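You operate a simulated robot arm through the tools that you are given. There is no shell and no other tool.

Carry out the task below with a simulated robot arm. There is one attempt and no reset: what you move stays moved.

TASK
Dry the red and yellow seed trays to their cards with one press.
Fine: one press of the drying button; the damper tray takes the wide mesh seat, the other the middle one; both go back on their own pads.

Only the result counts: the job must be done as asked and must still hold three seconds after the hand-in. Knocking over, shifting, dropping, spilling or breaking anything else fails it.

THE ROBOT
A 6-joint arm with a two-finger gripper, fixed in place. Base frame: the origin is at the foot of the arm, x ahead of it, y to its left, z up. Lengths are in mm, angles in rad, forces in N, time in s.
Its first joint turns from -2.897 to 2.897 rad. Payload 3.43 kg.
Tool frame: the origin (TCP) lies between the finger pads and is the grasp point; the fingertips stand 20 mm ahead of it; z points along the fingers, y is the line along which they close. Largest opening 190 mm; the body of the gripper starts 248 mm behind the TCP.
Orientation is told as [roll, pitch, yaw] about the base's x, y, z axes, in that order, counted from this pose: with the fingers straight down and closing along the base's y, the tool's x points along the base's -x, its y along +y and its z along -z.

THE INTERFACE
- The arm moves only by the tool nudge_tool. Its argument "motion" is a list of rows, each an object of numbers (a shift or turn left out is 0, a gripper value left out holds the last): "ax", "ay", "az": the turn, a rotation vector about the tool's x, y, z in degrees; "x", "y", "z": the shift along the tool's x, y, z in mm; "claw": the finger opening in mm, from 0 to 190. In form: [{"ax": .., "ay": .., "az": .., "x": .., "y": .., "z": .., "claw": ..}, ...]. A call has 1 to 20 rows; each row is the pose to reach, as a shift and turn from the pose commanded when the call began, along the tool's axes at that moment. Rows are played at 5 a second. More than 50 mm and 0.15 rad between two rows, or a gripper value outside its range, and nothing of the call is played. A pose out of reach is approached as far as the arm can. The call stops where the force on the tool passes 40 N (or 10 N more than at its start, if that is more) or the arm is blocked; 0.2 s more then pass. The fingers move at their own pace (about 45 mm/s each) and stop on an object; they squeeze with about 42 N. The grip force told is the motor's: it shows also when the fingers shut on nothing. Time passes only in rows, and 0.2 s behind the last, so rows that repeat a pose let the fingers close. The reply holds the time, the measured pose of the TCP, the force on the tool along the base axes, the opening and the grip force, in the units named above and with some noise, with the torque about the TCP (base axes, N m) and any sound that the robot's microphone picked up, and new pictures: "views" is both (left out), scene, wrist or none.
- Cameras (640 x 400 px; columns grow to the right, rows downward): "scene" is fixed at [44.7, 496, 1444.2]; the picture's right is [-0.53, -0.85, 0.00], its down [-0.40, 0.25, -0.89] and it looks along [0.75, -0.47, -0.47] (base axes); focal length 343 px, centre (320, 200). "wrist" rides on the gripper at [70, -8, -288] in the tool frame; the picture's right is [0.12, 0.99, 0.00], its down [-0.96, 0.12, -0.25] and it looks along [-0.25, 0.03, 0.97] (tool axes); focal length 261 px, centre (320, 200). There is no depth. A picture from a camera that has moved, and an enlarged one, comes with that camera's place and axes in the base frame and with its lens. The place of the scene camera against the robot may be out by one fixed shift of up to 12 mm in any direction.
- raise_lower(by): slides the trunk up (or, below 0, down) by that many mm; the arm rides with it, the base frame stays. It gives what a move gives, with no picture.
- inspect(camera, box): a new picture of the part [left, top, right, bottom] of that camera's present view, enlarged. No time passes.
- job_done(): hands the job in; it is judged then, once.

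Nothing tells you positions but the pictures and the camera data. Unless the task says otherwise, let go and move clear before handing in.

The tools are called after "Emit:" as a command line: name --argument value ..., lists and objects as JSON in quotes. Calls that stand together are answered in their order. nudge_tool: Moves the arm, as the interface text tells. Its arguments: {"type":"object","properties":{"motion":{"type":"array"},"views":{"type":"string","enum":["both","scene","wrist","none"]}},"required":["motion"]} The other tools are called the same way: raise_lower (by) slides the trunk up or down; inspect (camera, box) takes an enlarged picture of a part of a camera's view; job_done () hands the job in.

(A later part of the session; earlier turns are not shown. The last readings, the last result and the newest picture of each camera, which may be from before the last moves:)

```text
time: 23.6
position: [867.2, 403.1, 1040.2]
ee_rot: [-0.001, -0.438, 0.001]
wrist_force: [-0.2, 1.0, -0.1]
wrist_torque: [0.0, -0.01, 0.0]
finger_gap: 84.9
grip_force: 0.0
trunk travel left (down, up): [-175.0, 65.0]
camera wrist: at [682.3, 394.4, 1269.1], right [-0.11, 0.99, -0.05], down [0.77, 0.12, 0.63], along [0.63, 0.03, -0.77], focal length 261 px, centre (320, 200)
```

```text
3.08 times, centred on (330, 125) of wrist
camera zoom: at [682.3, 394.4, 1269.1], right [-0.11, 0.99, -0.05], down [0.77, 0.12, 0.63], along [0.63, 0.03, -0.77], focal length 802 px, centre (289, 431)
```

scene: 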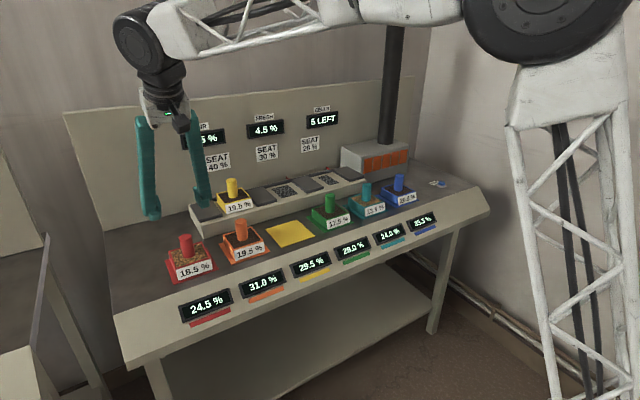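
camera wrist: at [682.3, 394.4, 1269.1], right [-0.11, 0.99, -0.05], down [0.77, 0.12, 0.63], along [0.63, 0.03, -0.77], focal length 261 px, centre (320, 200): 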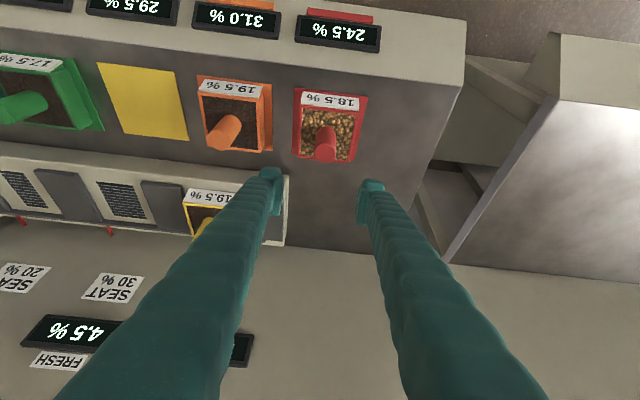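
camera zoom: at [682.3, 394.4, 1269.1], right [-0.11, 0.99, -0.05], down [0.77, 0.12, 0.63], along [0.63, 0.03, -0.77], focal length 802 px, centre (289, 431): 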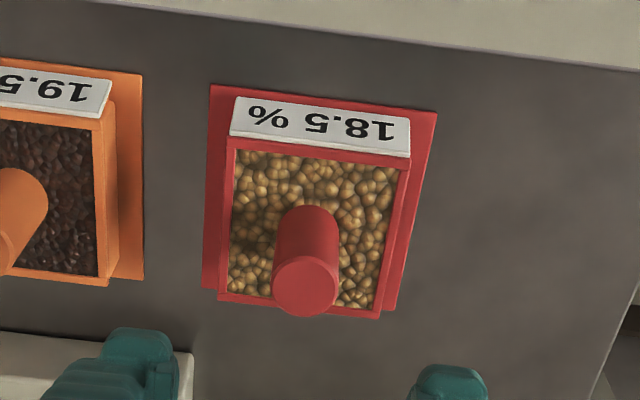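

The red knob is at about (867, 405). I'll descend over it.

Emit:
nudge_tool --motion '[{"x": 12, "y": 1.7, "z": 25.7}, {"x": 24, "y": 1.7, "z": 51.5}, {"x": 36, "y": 1.7, "z": 77.2}, {"x": 47.2, "y": 1.7, "z": 101.3}, {"x": 47.2, "y": 1.7, "z": 101.3}]' --views "both"

Emit:
inspect --camera "wrist" --box '[250, 100, 400, 240]'

Emit:
inspect --camera "scene" --box '[130, 200, 250, 300]'

```text
time: 24.8
position: [866.2, 406.1, 926.9]
ee_rot: [0.001, -0.436, 0.0]
wrist_force: [-0.2, 0.7, -0.5]
wrist_torque: [-0.01, -0.02, 0.02]
finger_gap: 84.9
grip_force: 0.0
trunk travel left (down, up): [-175.0, 65.0]
camera wrist: at [681.1, 397.4, 1156.7], right [-0.11, 0.99, -0.05], down [0.77, 0.12, 0.63], along [0.63, 0.03, -0.77], focal length 261 px, centre (320, 200)
```

scene: 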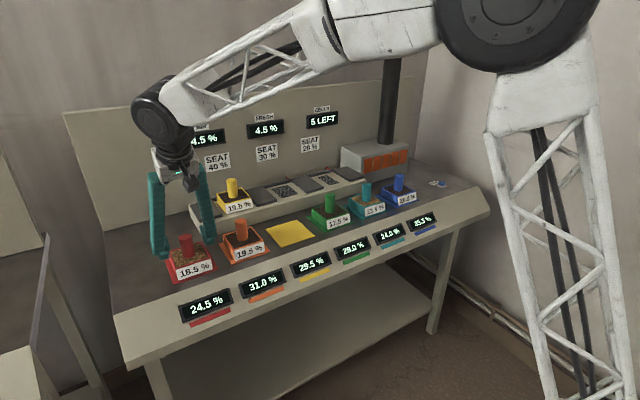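
wrist: 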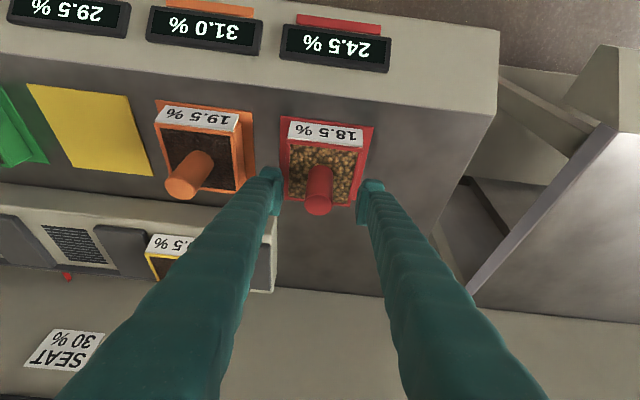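

```text
2.86 times, centred on (325, 170) of wrist
camera zoom: at [681.1, 397.4, 1156.7], right [-0.11, 0.99, -0.05], down [0.77, 0.12, 0.63], along [0.63, 0.03, -0.77], focal length 745 px, centre (306, 286)
```

zoom: 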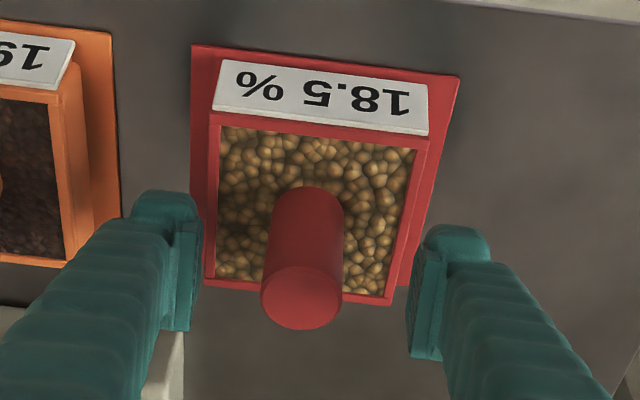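

```text
4.00 times, centred on (190, 250) of scene
camera zoom: at [44.7, 496.0, 1444.2], right [-0.53, -0.85, 0.0], down [-0.4, 0.25, -0.89], along [0.75, -0.47, -0.47], focal length 1372 px, centre (840, 0)
```

zoom: 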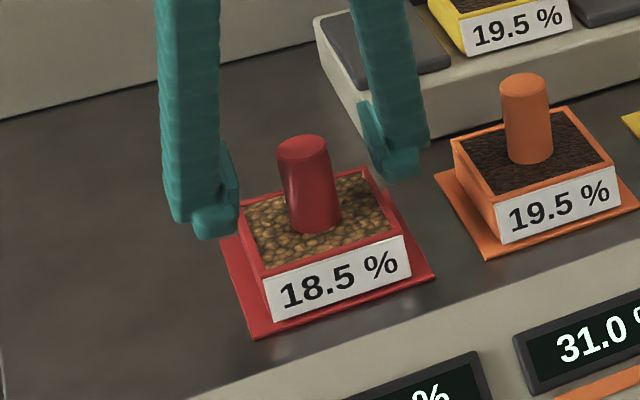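

The fingers are centred on the red knob. I'll close, then lift.

Emit:
nudge_tool --motion '[{"claw": 60}, {"claw": 40}, {"claw": 20}, {"claw": 15}, {"claw": 15}, {"claw": 15}]' --views "none"

Emit:
nudge_tool --motion '[{"x": -2.1, "z": -4.5}, {"x": -6.3, "z": -13.6}, {"x": -12.7, "z": -27.2}, {"x": -21.1, "z": -45.3}, {"x": -29.6, "z": -63.4}, {"x": -38, "z": -81.6}, {"x": -46.5, "z": -99.7}, {"x": -54.9, "z": -117.8}, {"x": -54.9, "z": -117.8}]' --views "both"

```text
time: 26.2
position: [866.7, 406.8, 927.9]
ee_rot: [0.001, -0.436, 0.0]
wrist_force: [0.0, -0.6, 0.3]
wrist_torque: [0.0, 0.04, 0.02]
finger_gap: 30.5
grip_force: 41.7
trunk travel left (down, up): [-175.0, 65.0]
```

```text
time: 28.2
position: [865.5, 404.5, 1059.7]
ee_rot: [0.0, -0.437, -0.001]
wrist_force: [0.2, 0.4, -1.9]
wrist_torque: [-0.03, 0.0, -0.03]
finger_gap: 30.5
grip_force: 42.0
trunk travel left (down, up): [-175.0, 65.0]
camera wrist: at [681.1, 395.7, 1288.2], right [-0.11, 0.99, -0.05], down [0.77, 0.12, 0.63], along [0.63, 0.03, -0.77], focal length 261 px, centre (320, 200)
```

scene: 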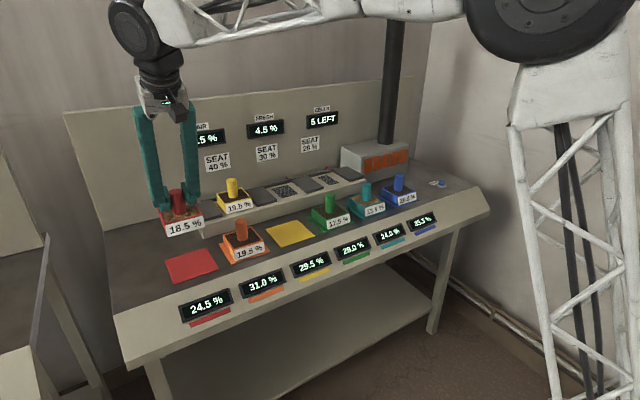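
wrist: 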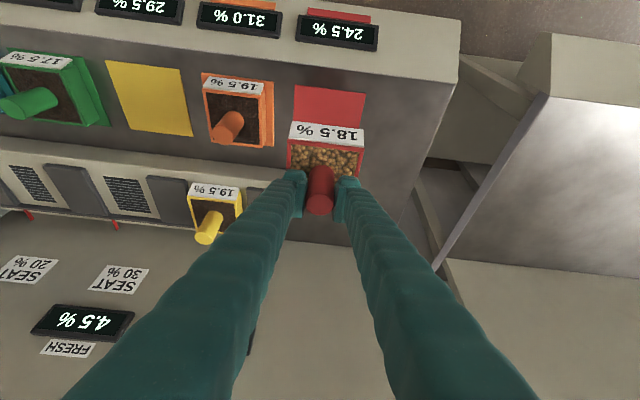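

Red is lifted level. I'll carry it across in front of the block, over the low orange knob and well clear of yellow, then forward to the middle seat.

Emit:
nudge_tool --motion '[{"y": -12}, {"y": -40}, {"y": -78}, {"y": -118}, {"y": -158}, {"y": -198}, {"y": -238}, {"y": -278}, {"y": -314}, {"y": -344}, {"y": -364}, {"y": -374.3}, {"y": -374.3}]' --views "wrist"

Emit:
nudge_tool --motion '[{"x": -9, "z": 4.2}, {"x": -30, "z": 14}, {"x": -60, "z": 28}, {"x": -92, "z": 43}, {"x": -122, "z": 57}, {"x": -147, "z": 68.6}, {"x": -159, "z": 74.2}, {"x": -163.1, "z": 76.1}, {"x": -163.1, "z": 76.1}, {"x": -163.1, "z": 76.1}]' --views "both"

```text
time: 31.0
position: [866.2, 31.9, 1059.7]
ee_rot: [0.0, -0.438, 0.001]
wrist_force: [-0.2, -0.8, -2.0]
wrist_torque: [0.02, 0.03, -0.04]
finger_gap: 30.6
grip_force: 41.8
trunk travel left (down, up): [-175.0, 65.0]
camera wrist: at [681.2, 21.9, 1288.0], right [-0.11, 0.99, -0.05], down [0.77, 0.12, 0.63], along [0.63, 0.03, -0.77], focal length 261 px, centre (320, 200)
```

wrist: 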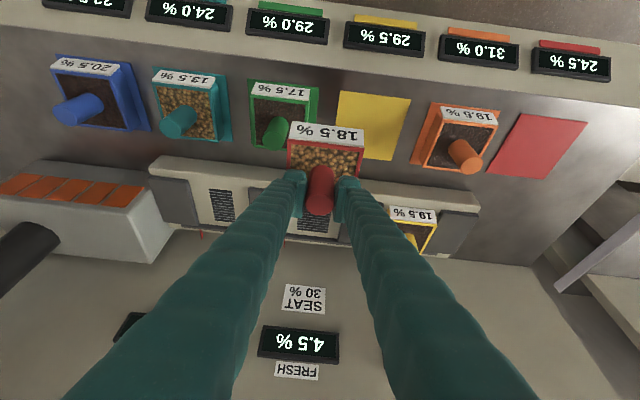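

```text
time: 33.2
position: [1047.4, 31.3, 1058.2]
ee_rot: [0.001, -0.436, 0.001]
wrist_force: [-0.6, 0.0, -2.0]
wrist_torque: [0.01, 0.01, -0.03]
finger_gap: 30.4
grip_force: 42.4
trunk travel left (down, up): [-175.0, 65.0]
camera wrist: at [861.9, 23.2, 1287.9], right [-0.11, 0.99, -0.05], down [0.77, 0.12, 0.63], along [0.63, 0.03, -0.77], focal length 261 px, centre (320, 200)
```

scene: 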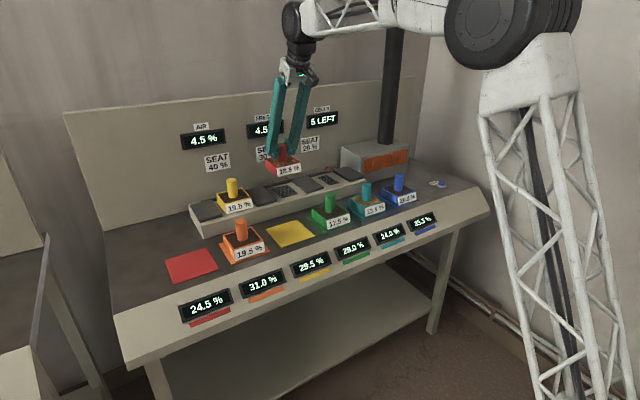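
wrist: 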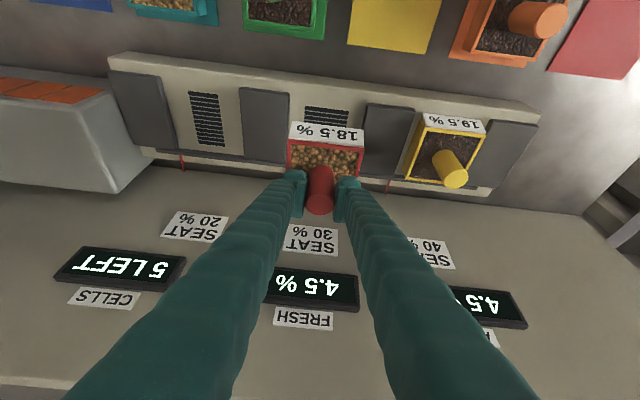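

I'm over the middle seat, so I'll lower to just above it and check alignment.

Emit:
nudge_tool --motion '[{"x": 8.4, "z": 18}, {"x": 16.8, "z": 36}, {"x": 25.2, "z": 54}, {"x": 30, "z": 64.4}, {"x": 32.5, "z": 69.8}, {"x": 32.5, "z": 69.8}]' --views "both"

Emit:
inspect --camera "wrist" --box '[220, 80, 450, 230]'

Emit:
inspect --camera "scene" --box '[230, 140, 350, 230]'

```text
time: 34.6
position: [1046.5, 30.8, 981.9]
ee_rot: [0.0, -0.436, -0.001]
wrist_force: [0.4, -0.3, -1.6]
wrist_torque: [-0.01, 0.01, 0.02]
finger_gap: 30.6
grip_force: 42.1
trunk travel left (down, up): [-175.0, 65.0]
camera wrist: at [862.5, 21.1, 1210.5], right [-0.11, 0.99, -0.05], down [0.77, 0.12, 0.63], along [0.63, 0.03, -0.77], focal length 261 px, centre (320, 200)
```

scene: 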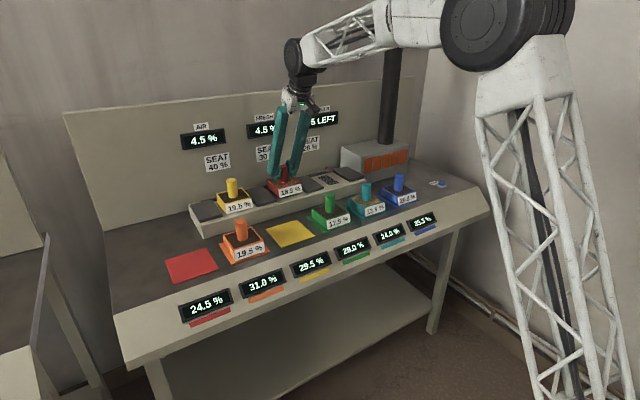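
wrist: 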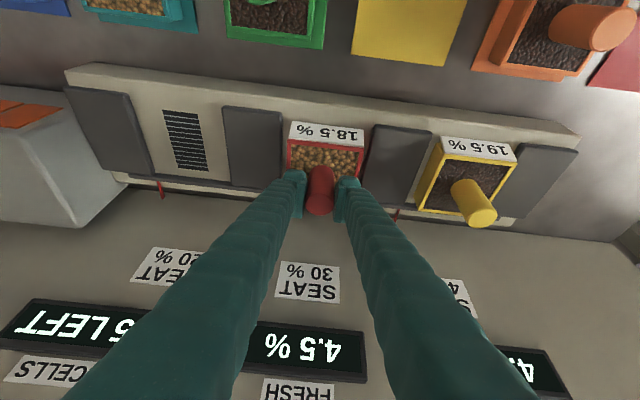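

```text
2.67 times, centred on (335, 155) of wrist
camera zoom: at [862.5, 21.1, 1210.5], right [-0.11, 0.99, -0.05], down [0.77, 0.12, 0.63], along [0.63, 0.03, -0.77], focal length 695 px, centre (280, 320)
```

zoom: 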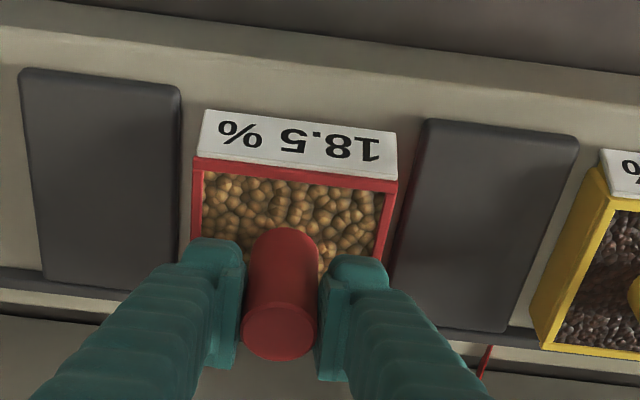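

```text
4.44 times, centred on (290, 185) of scene
camera zoom: at [44.7, 496.0, 1444.2], right [-0.53, -0.85, 0.0], down [-0.4, 0.25, -0.89], along [0.75, -0.47, -0.47], focal length 1524 px, centre (453, 267)
```

zoom: 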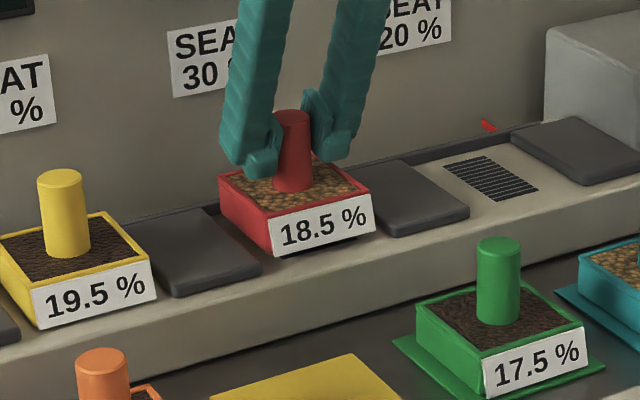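

Alignment matches the earlier placement, so I'll make the final fine descent.

Emit:
nudge_tool --motion '[{"x": 0.85, "z": 1.8}, {"x": 1.7, "z": 3.6}, {"x": 2.3, "z": 5.0}, {"x": 2.5, "z": 5.4}, {"x": 2.5, "z": 5.4}]' --views "none"

```text
time: 35.8
position: [1046.6, 31.1, 975.2]
ee_rot: [0.001, -0.437, -0.001]
wrist_force: [-0.1, 0.1, -2.7]
wrist_torque: [0.0, 0.0, 0.02]
finger_gap: 30.8
grip_force: 41.4
trunk travel left (down, up): [-175.0, 65.0]
```

Emit:
nudge_tool --motion '[{"x": 0.21, "z": 0.45}, {"x": 0.42, "z": 0.9}, {"x": 0.42, "z": 0.9}]' --views "none"

```text
time: 36.6
position: [1048.1, 31.2, 975.8]
ee_rot: [0.001, -0.435, 0.001]
wrist_force: [1.0, 1.2, 2.8]
wrist_torque: [-0.01, 0.13, -0.01]
finger_gap: 30.3
grip_force: 42.1
trunk travel left (down, up): [-175.0, 65.0]
```

Light contact is made (force changed from -2 to +3 N). I'll release now.

Emit:
nudge_tool --motion '[{"claw": 32}, {"claw": 40}, {"claw": 55}, {"claw": 70}, {"claw": 85}, {"claw": 85}, {"claw": 85}]' --views "wrist"

Emit:
inspect --camera "scene" --box '[210, 140, 330, 230]'

Emit:
inspect --camera "wrist" --box '[220, 80, 450, 230]'

```text
time: 38.2
position: [1046.8, 30.6, 975.4]
ee_rot: [0.001, -0.437, -0.001]
wrist_force: [-0.1, 0.2, -0.3]
wrist_torque: [0.02, -0.03, -0.01]
finger_gap: 84.8
grip_force: 0.0
trunk travel left (down, up): [-175.0, 65.0]
camera wrist: at [861.9, 21.6, 1203.5], right [-0.11, 0.99, -0.05], down [0.77, 0.12, 0.63], along [0.63, 0.03, -0.77], focal length 261 px, centre (320, 200)
```

wrist: 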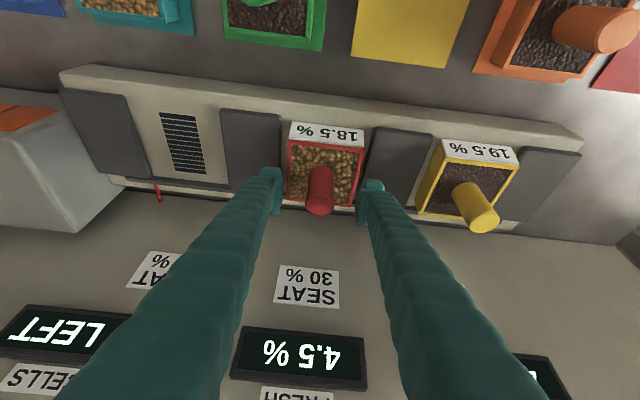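

```text
4.44 times, centred on (270, 185) of scene
camera zoom: at [44.7, 496.0, 1444.2], right [-0.53, -0.85, 0.0], down [-0.4, 0.25, -0.89], along [0.75, -0.47, -0.47], focal length 1524 px, centre (542, 267)
```

zoom: 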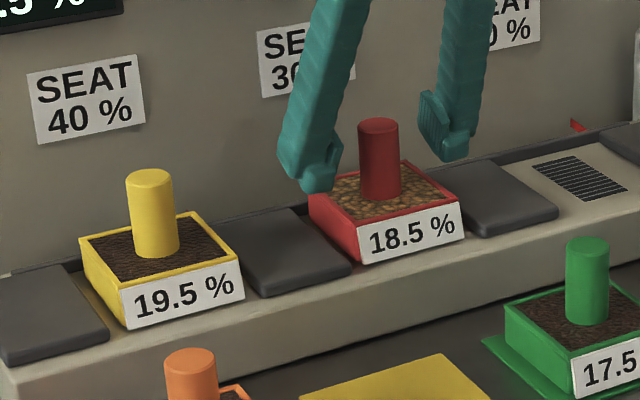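

```text
2.67 times, centred on (335, 155) of wrist
camera zoom: at [861.9, 21.6, 1203.5], right [-0.11, 0.99, -0.05], down [0.77, 0.12, 0.63], along [0.63, 0.03, -0.77], focal length 695 px, centre (280, 320)
```

zoom: 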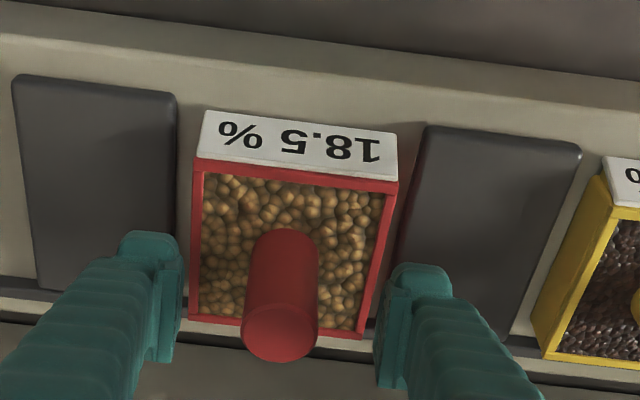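

Both trays are seated. I'll back off, close the fingers and move over toward the DRY button to locate it precisely.

Emit:
nudge_tool --motion '[{"x": -9, "z": -19.3}, {"x": -21, "z": -45}, {"x": -35.9, "z": -77}, {"x": 2.4, "z": -94.9}, {"x": 40.7, "z": -112.8}, {"x": 79.1, "z": -130.6}, {"x": 117.4, "z": -148.5}, {"x": 155.7, "z": -166.4}, {"x": 194.1, "z": -184.2}, {"x": 232.4, "z": -202.1}, {"x": 232.4, "z": -202.1}]' --views "both"

Emit:
nudge_tool --motion '[{"y": -40, "claw": 0}, {"y": -80}, {"y": -120}, {"y": -160}, {"y": -200}, {"y": -240}, {"y": -280}, {"y": -320}, {"y": -360}, {"y": -400}, {"y": -440}, {"y": -480}, {"y": -510}, {"y": -510}]' --views "both"

```text
time: 40.6
position: [750.3, 30.6, 1058.0]
ee_rot: [0.001, -0.436, 0.0]
wrist_force: [-0.1, -0.8, -0.2]
wrist_torque: [-0.03, 0.0, 0.02]
finger_gap: 85.0
grip_force: 0.0
trunk travel left (down, up): [-175.0, 65.0]
camera wrist: at [565.8, 21.8, 1286.6], right [-0.11, 0.99, -0.05], down [0.77, 0.12, 0.63], along [0.63, 0.03, -0.77], focal length 261 px, centre (320, 200)
```

scene: 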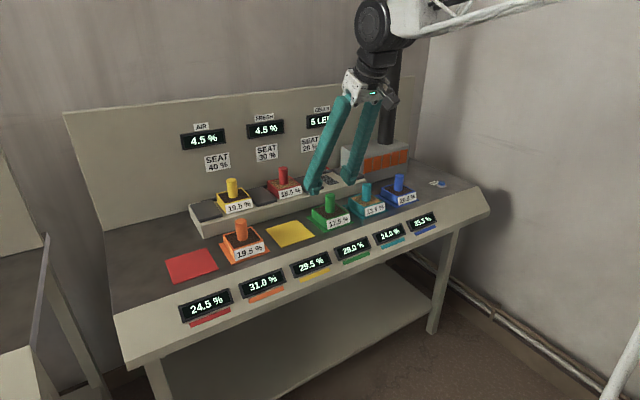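
wrist: 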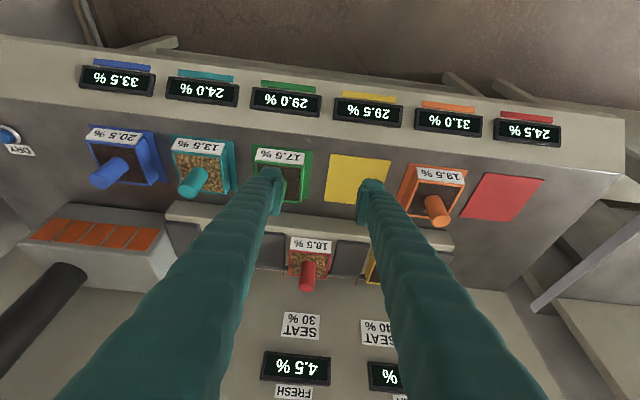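

```text
time: 43.6
position: [748.9, -482.7, 1060.5]
ee_rot: [0.0, -0.436, 0.0]
wrist_force: [0.1, 0.1, 0.0]
wrist_torque: [0.02, 0.0, 0.02]
finger_gap: 0.0
grip_force: 34.1
trunk travel left (down, up): [-175.0, 65.0]
camera wrist: at [565.5, -491.4, 1288.7], right [-0.11, 0.99, -0.05], down [0.77, 0.12, 0.63], along [0.63, 0.03, -0.77], focal length 261 px, centre (320, 200)
```

scene: 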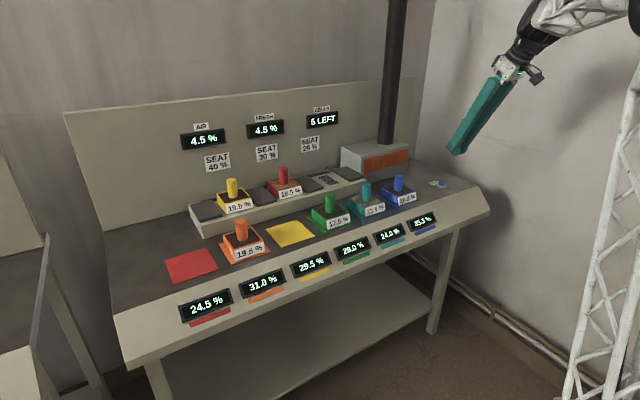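
wrist: 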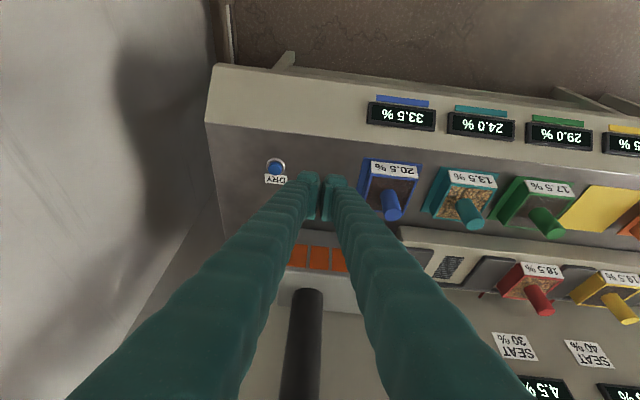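

Emit:
inspect --camera "wrist" --box '[230, 130, 330, 210]'

Emit:
inspect --camera "scene" --box '[410, 160, 470, 210]'

Emit:
inspect --camera "scene" --box '[170, 90, 370, 215]'

```text
5.00 times, centred on (280, 170) of wrist
camera zoom: at [565.5, -491.4, 1288.7], right [-0.11, 0.99, -0.05], down [0.77, 0.12, 0.63], along [0.63, 0.03, -0.77], focal length 1303 px, centre (520, 350)
```

zoom: 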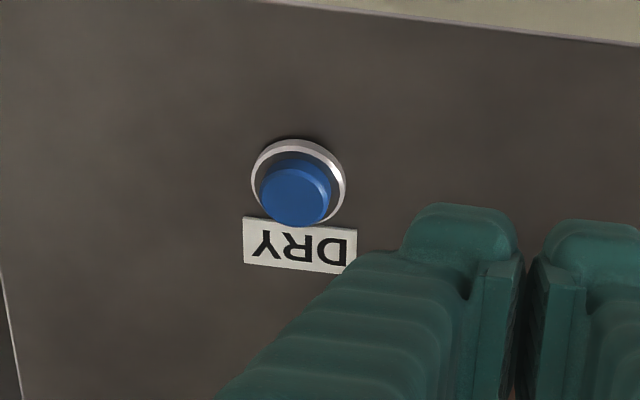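

```text
8.00 times, centred on (440, 185) of scene
camera zoom: at [44.7, 496.0, 1444.2], right [-0.53, -0.85, 0.0], down [-0.4, 0.25, -0.89], along [0.75, -0.47, -0.47], focal length 2744 px, centre (-640, 320)
```

zoom: 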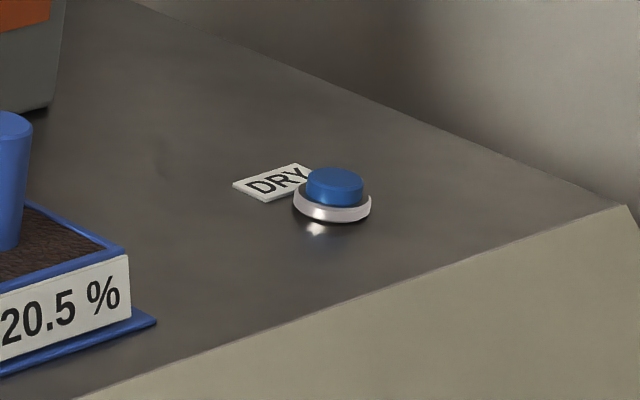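

```text
3.20 times, centred on (270, 152) of scene
camera zoom: at [44.7, 496.0, 1444.2], right [-0.53, -0.85, 0.0], down [-0.4, 0.25, -0.89], along [0.75, -0.47, -0.47], focal length 1098 px, centre (480, 352)
```

zoom: 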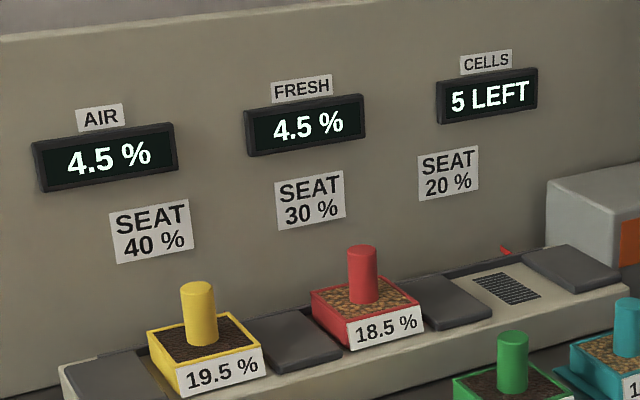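

The button is clearly visible. Before pressing, I'll check the red flags behind the seats and that both trays sit properly.

Emit:
inspect --camera "wrist" --box '[420, 220, 640, 360]'

Emit:
inspect --camera "scene" --box '[190, 160, 350, 240]'

```text
2.86 times, centred on (530, 290) of wrist
camera zoom: at [565.5, -491.4, 1288.7], right [-0.11, 0.99, -0.05], down [0.77, 0.12, 0.63], along [0.63, 0.03, -0.77], focal length 745 px, centre (-280, -57)
```

zoom: 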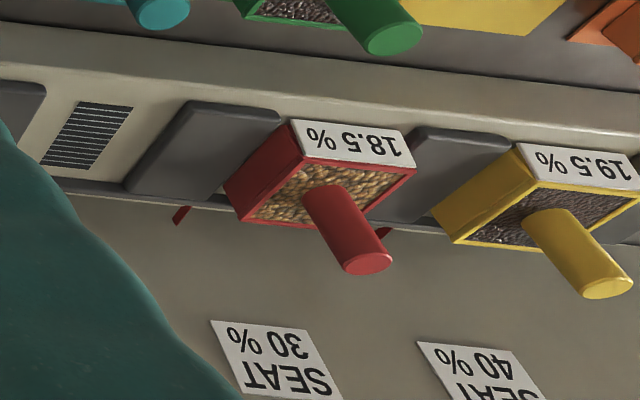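

```text
4.00 times, centred on (270, 200) of scene
camera zoom: at [44.7, 496.0, 1444.2], right [-0.53, -0.85, 0.0], down [-0.4, 0.25, -0.89], along [0.75, -0.47, -0.47], focal length 1372 px, centre (520, 200)
```

zoom: 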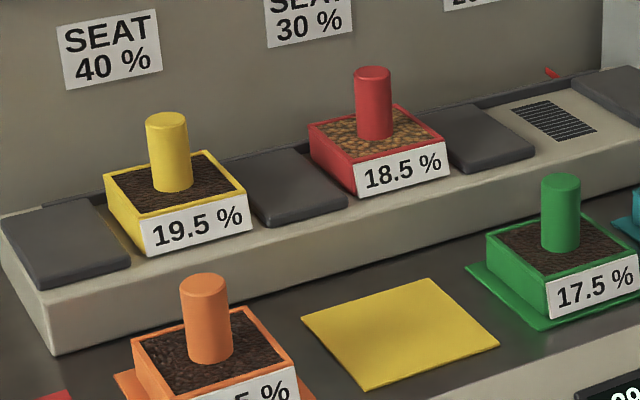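

The trays are properly seated. I'll hover the closed fingertips above the DRY button, estimated near (848, -567), for a closer look.

Emit:
nudge_tool --motion '[{"x": -9.5, "y": -16.8, "z": 26.5}, {"x": -19, "y": -33.6, "z": 53}, {"x": -28.4, "y": -50.4, "z": 79.4}, {"x": -37.9, "y": -67.2, "z": 105.9}, {"x": -47.4, "y": -84, "z": 132.4}, {"x": -47.4, "y": -84, "z": 132.4}, {"x": -47.4, "y": -84, "z": 132.4}]' --views "both"

Emit:
inspect --camera "wrist" --box '[270, 100, 370, 200]'

Emit:
inspect --camera "scene" --box '[400, 130, 480, 210]'

```text
time: 45.2
position: [852.9, -564.4, 959.1]
ee_rot: [0.0, -0.437, -0.001]
wrist_force: [-0.1, 0.5, 0.4]
wrist_torque: [-0.01, -0.02, 0.04]
finger_gap: 0.0
grip_force: 34.5
trunk travel left (down, up): [-175.0, 65.0]
camera wrist: at [666.6, -573.3, 1188.2], right [-0.11, 0.99, -0.05], down [0.77, 0.12, 0.63], along [0.63, 0.03, -0.77], focal length 261 px, centre (320, 200)
```

scene: 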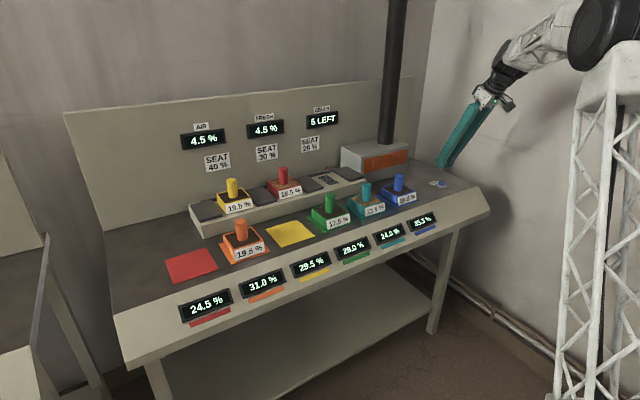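
wrist: 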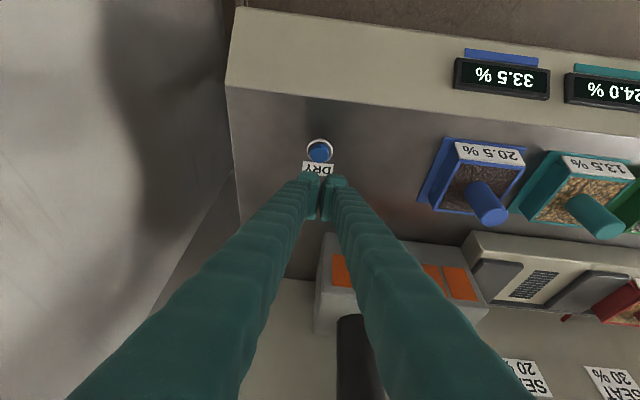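

```text
4.00 times, centred on (320, 150) of wrist
camera zoom: at [666.6, -573.3, 1188.2], right [-0.11, 0.99, -0.05], down [0.77, 0.12, 0.63], along [0.63, 0.03, -0.77], focal length 1043 px, centre (320, 400)
```

zoom: 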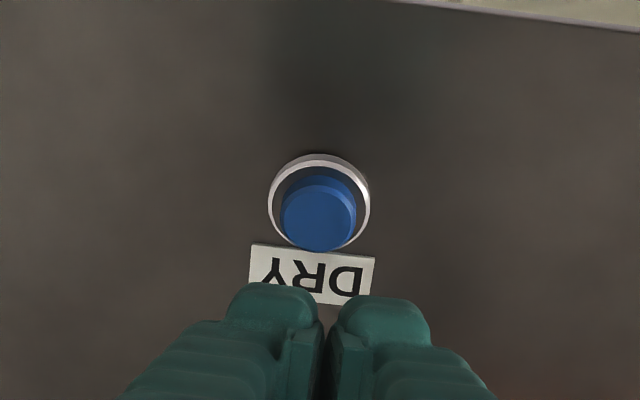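

```text
5.00 times, centred on (440, 170) of scene
camera zoom: at [44.7, 496.0, 1444.2], right [-0.53, -0.85, 0.0], down [-0.4, 0.25, -0.89], along [0.75, -0.47, -0.47], focal length 1715 px, centre (-280, 350)
```

zoom: 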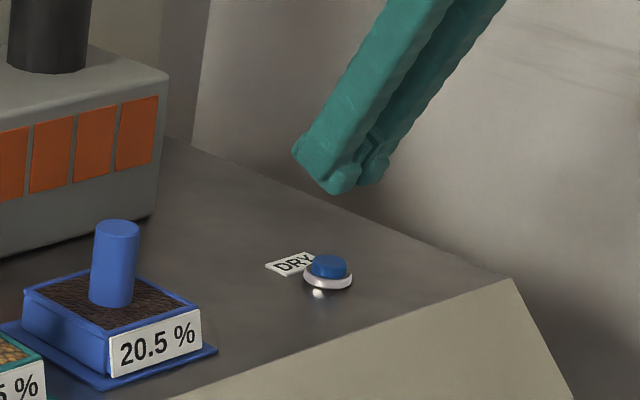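

I see the button just ahead of the fingertips at about (847, -570). I'll take another pose reading while shifting slightly and lowering to just above it.

Emit:
nudge_tool --motion '[{"y": -4}, {"y": -4}, {"y": -4}]' --views "wrist"

Emit:
inspect --camera "wrist" --box '[270, 100, 370, 200]'

```text
time: 46.0
position: [849.9, -567.8, 960.1]
ee_rot: [0.001, -0.435, -0.001]
wrist_force: [-0.4, -1.3, 0.3]
wrist_torque: [-0.02, -0.02, -0.01]
finger_gap: 0.0
grip_force: 34.2
trunk travel left (down, up): [-175.0, 65.0]
camera wrist: at [665.8, -577.2, 1188.1], right [-0.11, 0.99, -0.05], down [0.77, 0.12, 0.63], along [0.63, 0.03, -0.77], focal length 261 px, centre (320, 200)
```

wrist: 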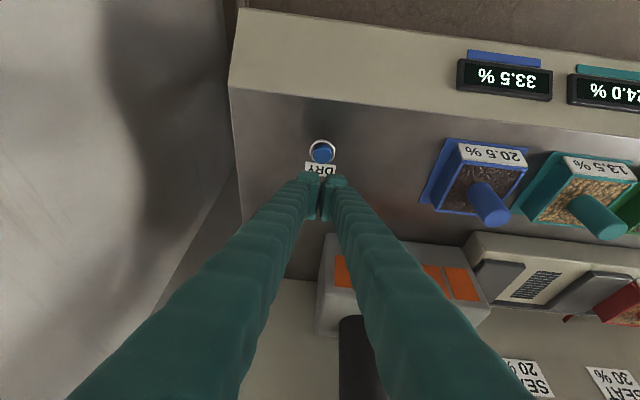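

```text
4.00 times, centred on (320, 150) of wrist
camera zoom: at [665.8, -577.2, 1188.1], right [-0.11, 0.99, -0.05], down [0.77, 0.12, 0.63], along [0.63, 0.03, -0.77], focal length 1043 px, centre (320, 400)
```

zoom: 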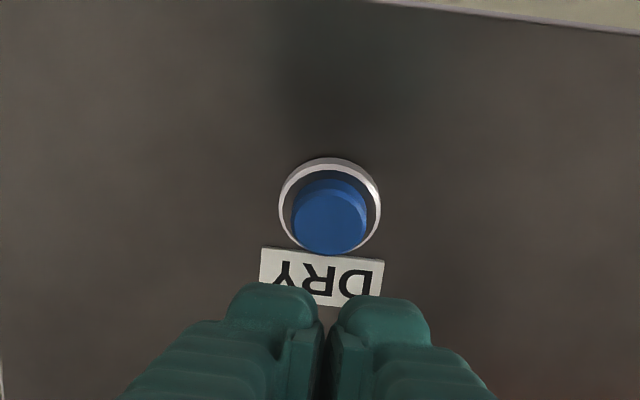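

The button centre is at (847, -570.5). I'll position the lower fingertip edge over it and come down to about 10 mm above.

Emit:
nudge_tool --motion '[{"x": 4.3, "y": -1, "z": 13.2}, {"x": 8.6, "y": -2.4, "z": 26.4}, {"x": 12.9, "y": -2.4, "z": 39.5}, {"x": 17.2, "y": -2.4, "z": 52.7}, {"x": 17.2, "y": -2.4, "z": 52.7}]' --views "both"

Emit:
inspect --camera "wrist" --box '[270, 120, 370, 220]'

Emit:
inspect --camera "scene" --box '[400, 140, 480, 220]'

```text
time: 47.2
position: [855.8, -569.8, 903.6]
ee_rot: [0.002, -0.434, 0.0]
wrist_force: [0.2, 0.5, -0.3]
wrist_torque: [0.04, -0.06, -0.02]
finger_gap: 0.0
grip_force: 34.2
trunk travel left (down, up): [-175.0, 65.0]
camera wrist: at [671.3, -579.5, 1132.0], right [-0.11, 0.99, -0.05], down [0.77, 0.12, 0.63], along [0.63, 0.03, -0.77], focal length 261 px, centre (320, 200)
```

scene: 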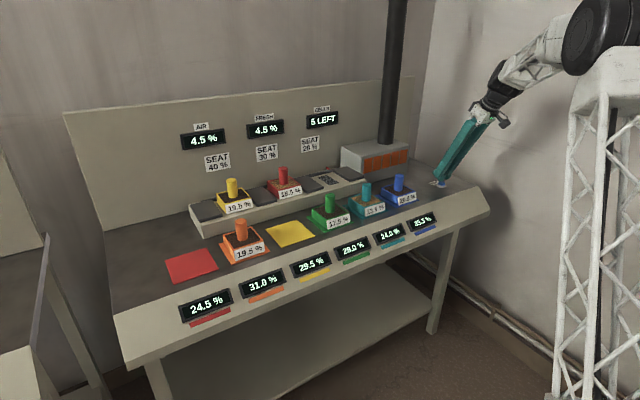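
wrist: 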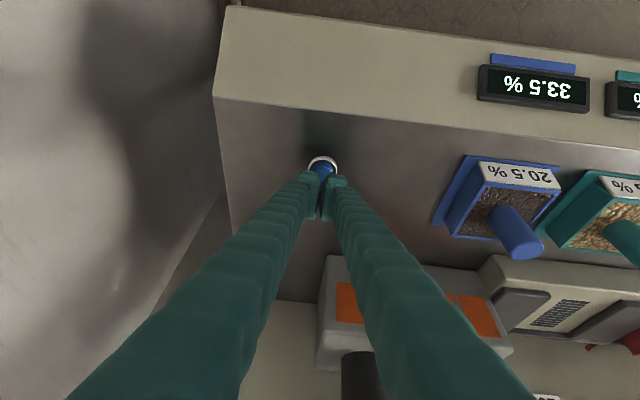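

```text
4.00 times, centred on (320, 170) of wrist
camera zoom: at [671.3, -579.5, 1132.0], right [-0.11, 0.99, -0.05], down [0.77, 0.12, 0.63], along [0.63, 0.03, -0.77], focal length 1043 px, centre (320, 320)
```

zoom: 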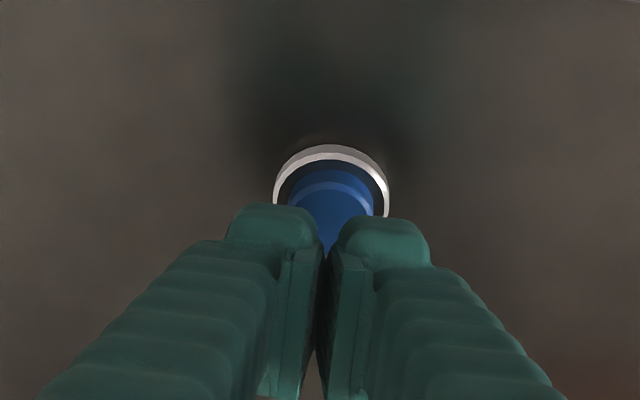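

```text
5.00 times, centred on (440, 180) of scene
camera zoom: at [44.7, 496.0, 1444.2], right [-0.53, -0.85, 0.0], down [-0.4, 0.25, -0.89], along [0.75, -0.47, -0.47], focal length 1715 px, centre (-280, 300)
```

zoom: 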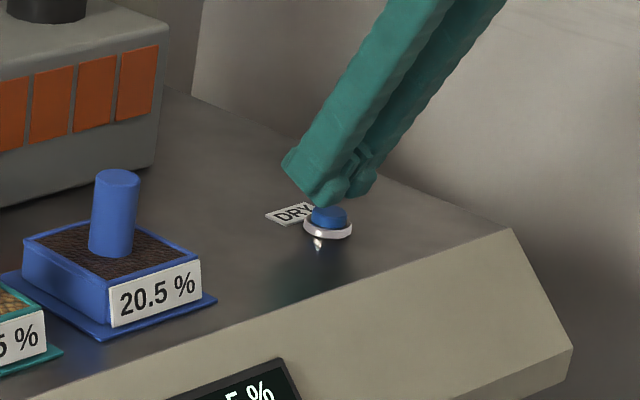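

The fingertips are right over the button. I'll press straight down in small steps (the force limit will stop it) and watch for force and sound.

Emit:
nudge_tool --motion '[{"x": 0.85, "z": 1.8}, {"x": 1.7, "z": 3.6}, {"x": 2.5, "z": 5.4}, {"x": 3.4, "z": 7.25}, {"x": 4.2, "z": 9.1}, {"x": 5.1, "z": 10.9}, {"x": 5.9, "z": 12.7}, {"x": 6.8, "z": 14.5}]' --views "both"

```text
time: 49.0
position: [857.0, -570.1, 888.6]
ee_rot: [0.001, -0.436, -0.001]
wrist_force: [-1.4, 0.7, 1.2]
wrist_torque: [-0.01, -0.02, -0.01]
finger_gap: 6.2
grip_force: 34.1
trunk travel left (down, up): [-175.0, 65.0]
camera wrist: at [672.5, -579.5, 1117.5], right [-0.11, 0.99, -0.05], down [0.77, 0.12, 0.63], along [0.63, 0.03, -0.77], focal length 261 px, centre (320, 200)
```

scene: 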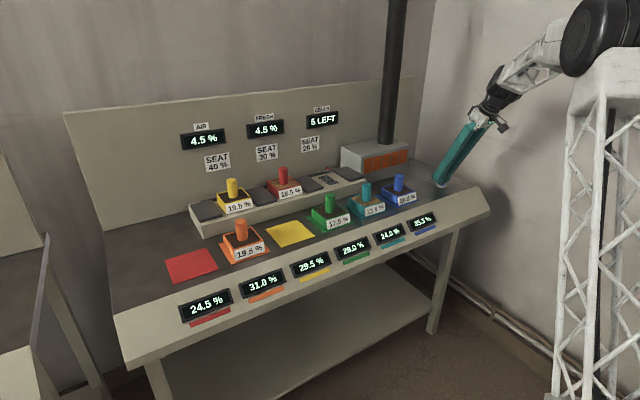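
wrist: 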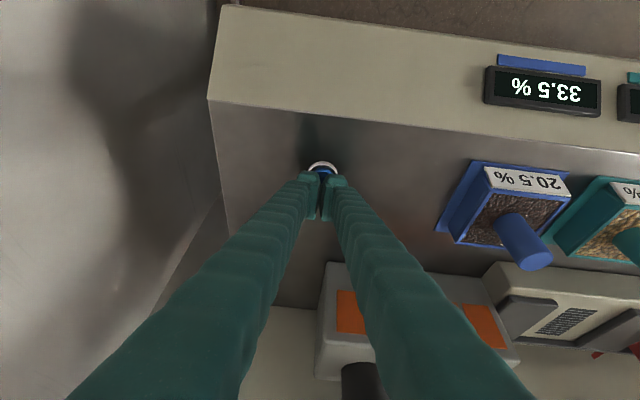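

Emit:
inspect --camera "wrist" --box '[280, 140, 360, 220]'

Emit:
inspect --camera "scene" --box '[410, 150, 470, 210]'

Emit:
inspect --camera "scene" --box '[170, 90, 370, 215]'

```text
5.00 times, centred on (320, 180) of wrist
camera zoom: at [672.5, -579.5, 1117.5], right [-0.11, 0.99, -0.05], down [0.77, 0.12, 0.63], along [0.63, 0.03, -0.77], focal length 1303 px, centre (320, 300)
```

zoom: 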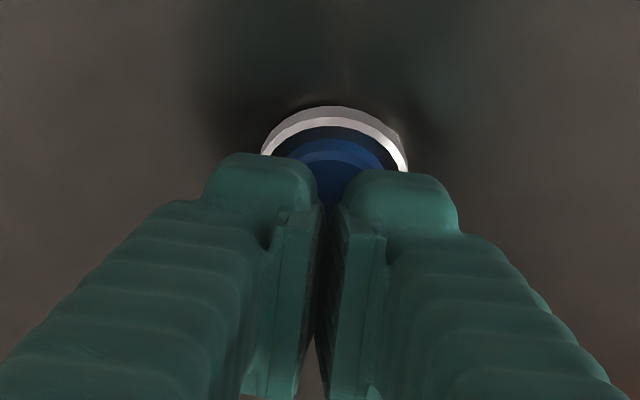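

```text
6.67 times, centred on (440, 180) of scene
camera zoom: at [44.7, 496.0, 1444.2], right [-0.53, -0.85, 0.0], down [-0.4, 0.25, -0.89], along [0.75, -0.47, -0.47], focal length 2287 px, centre (-480, 333)
```

zoom: 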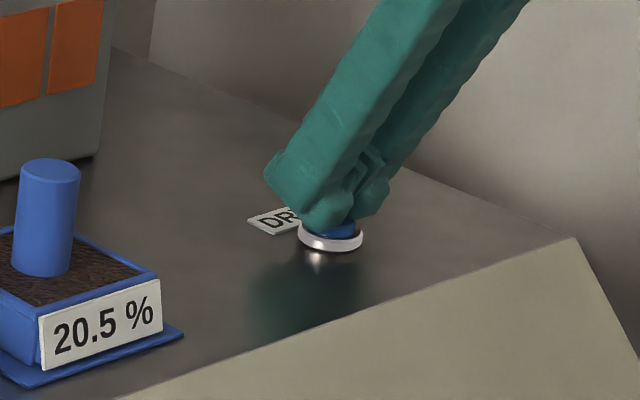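

```text
3.20 times, centred on (270, 152) of scene
camera zoom: at [44.7, 496.0, 1444.2], right [-0.53, -0.85, 0.0], down [-0.4, 0.25, -0.89], along [0.75, -0.47, -0.47], focal length 1098 px, centre (480, 352)
```

zoom: 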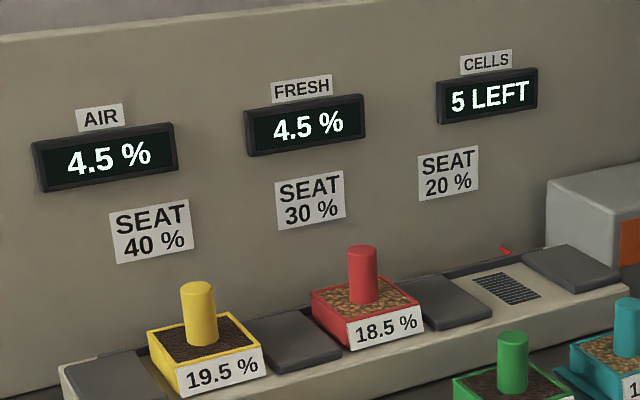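

The dryer hasn't triggered yet: cells still read 5 and the displays are unchanged. I'll press further in one steady motion.

Emit:
nudge_tool --motion '[{"x": 0.64, "z": 1.36}, {"x": 1.27, "z": 2.7}, {"x": 1.9, "z": 4.1}, {"x": 2.5, "z": 5.4}]' --views "both"

Emit:
inspect --camera "scene" --box '[170, 90, 370, 215]'

Emit:
inspect --camera "scene" --box '[410, 150, 470, 210]'

```text
time: 50.0
position: [856.8, -570.8, 884.2]
ee_rot: [-0.003, -0.438, 0.0]
wrist_force: [1.9, -0.1, 16.8]
wrist_torque: [0.0, 0.1, -0.01]
finger_gap: 6.0
grip_force: 34.0
trunk travel left (down, up): [-175.0, 65.0]
heard: click
camera wrist: at [671.7, -578.9, 1112.8], right [-0.11, 0.99, -0.05], down [0.77, 0.12, 0.63], along [0.63, 0.03, -0.77], focal length 261 px, centre (320, 200)
```

scene: 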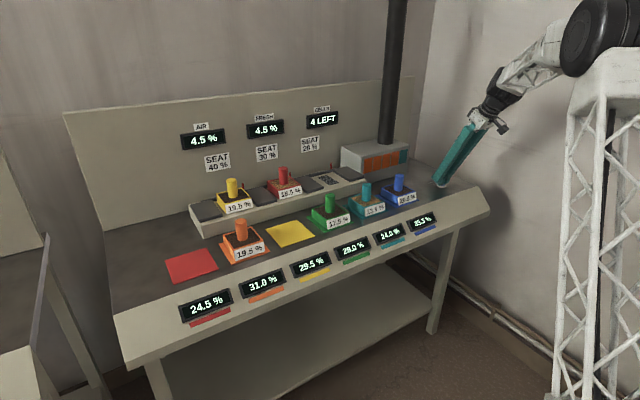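
wrist: 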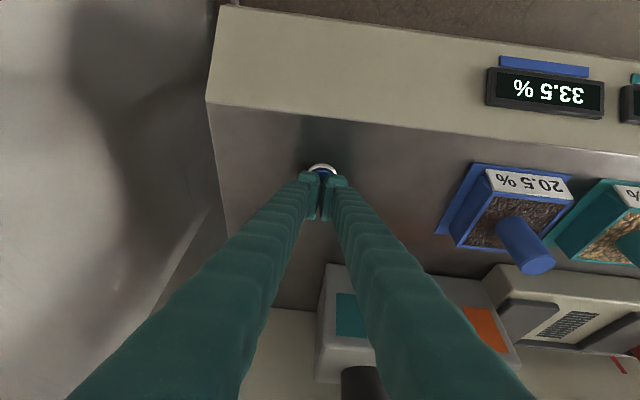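

```text
3.20 times, centred on (270, 152) of scene
camera zoom: at [44.7, 496.0, 1444.2], right [-0.53, -0.85, 0.0], down [-0.4, 0.25, -0.89], along [0.75, -0.47, -0.47], focal length 1098 px, centre (480, 352)
```

zoom: 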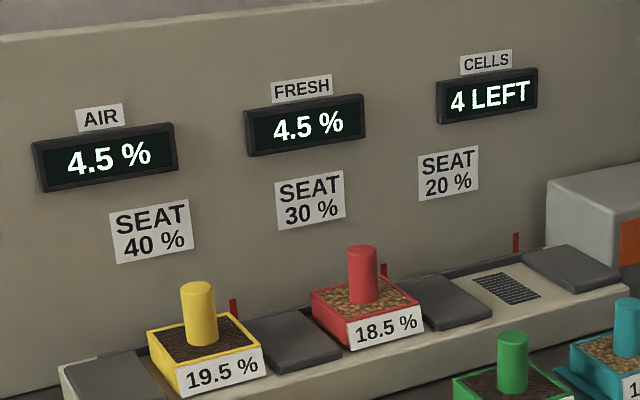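

```text
6.67 times, centred on (440, 180) of scene
camera zoom: at [44.7, 496.0, 1444.2], right [-0.53, -0.85, 0.0], down [-0.4, 0.25, -0.89], along [0.75, -0.47, -0.47], focal length 2287 px, centre (-480, 333)
```

zoom: 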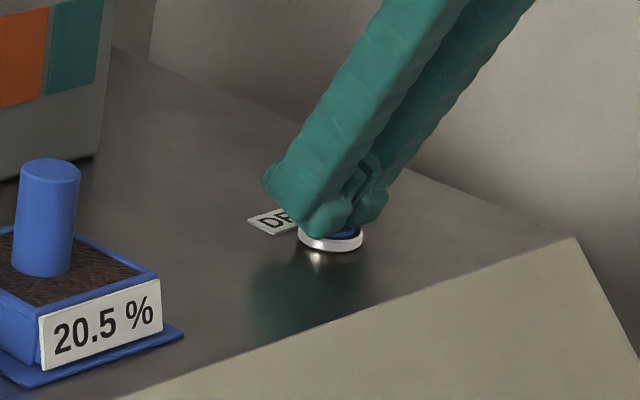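

A click was heard, one cell is used (4 LEFT), and the red flags have risen, so air is blowing. I'll release the button by lifting straight up and wait for the cycle to finish.

Emit:
nudge_tool --motion '[{"x": -4.2, "z": -9.1}, {"x": -16.9, "z": -36.3}, {"x": -33.8, "z": -72.5}, {"x": -50.7, "z": -108.8}, {"x": -67.6, "z": -145}, {"x": -67.6, "z": -145}]' --views "both"

Emit:
inspect --camera "scene" --box '[170, 90, 370, 215]'

Emit:
inspect --camera "scene" --box '[170, 200, 450, 330]'

```text
time: 51.4
position: [857.3, -570.2, 1045.5]
ee_rot: [-0.001, -0.436, 0.002]
wrist_force: [-0.6, 0.9, 0.0]
wrist_torque: [-0.02, 0.02, -0.01]
finger_gap: 0.0
grip_force: 34.2
trunk travel left (down, up): [-175.0, 65.0]
camera wrist: at [672.0, -579.9, 1273.5], right [-0.11, 0.99, -0.05], down [0.77, 0.12, 0.63], along [0.63, 0.03, -0.77], focal length 261 px, centre (320, 200)
```

scene: 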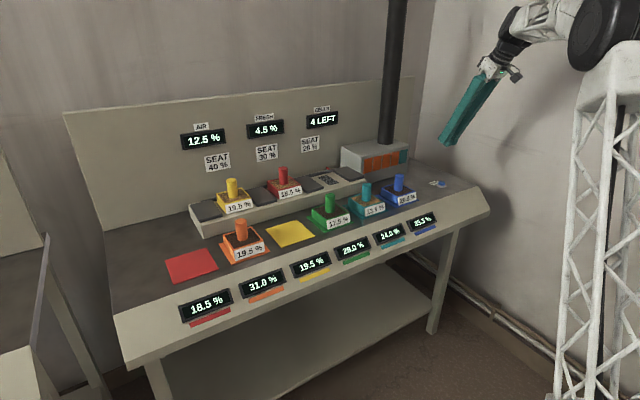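
wrist: 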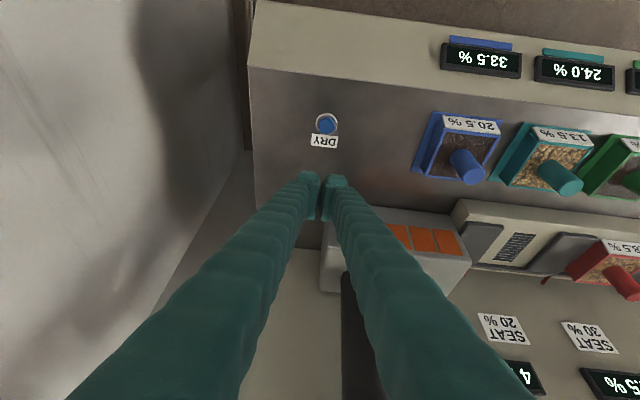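

```text
3.20 times, centred on (270, 152) of scene
camera zoom: at [44.7, 496.0, 1444.2], right [-0.53, -0.85, 0.0], down [-0.4, 0.25, -0.89], along [0.75, -0.47, -0.47], focal length 1098 px, centre (480, 352)
```

zoom: 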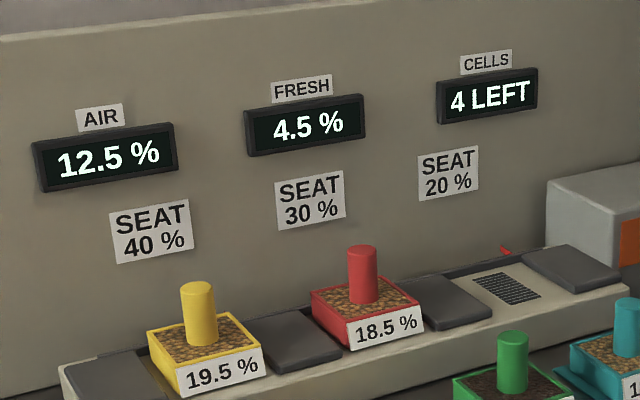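

```text
2.29 times, centred on (310, 265) of scene
camera zoom: at [44.7, 496.0, 1444.2], right [-0.53, -0.85, 0.0], down [-0.4, 0.25, -0.89], along [0.75, -0.47, -0.47], focal length 784 px, centre (343, 51)
```

zoom: 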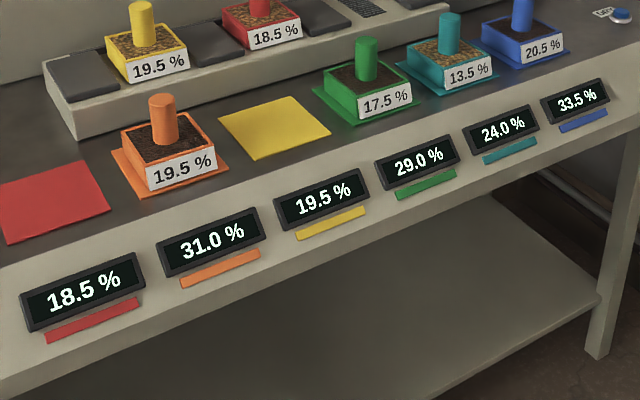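

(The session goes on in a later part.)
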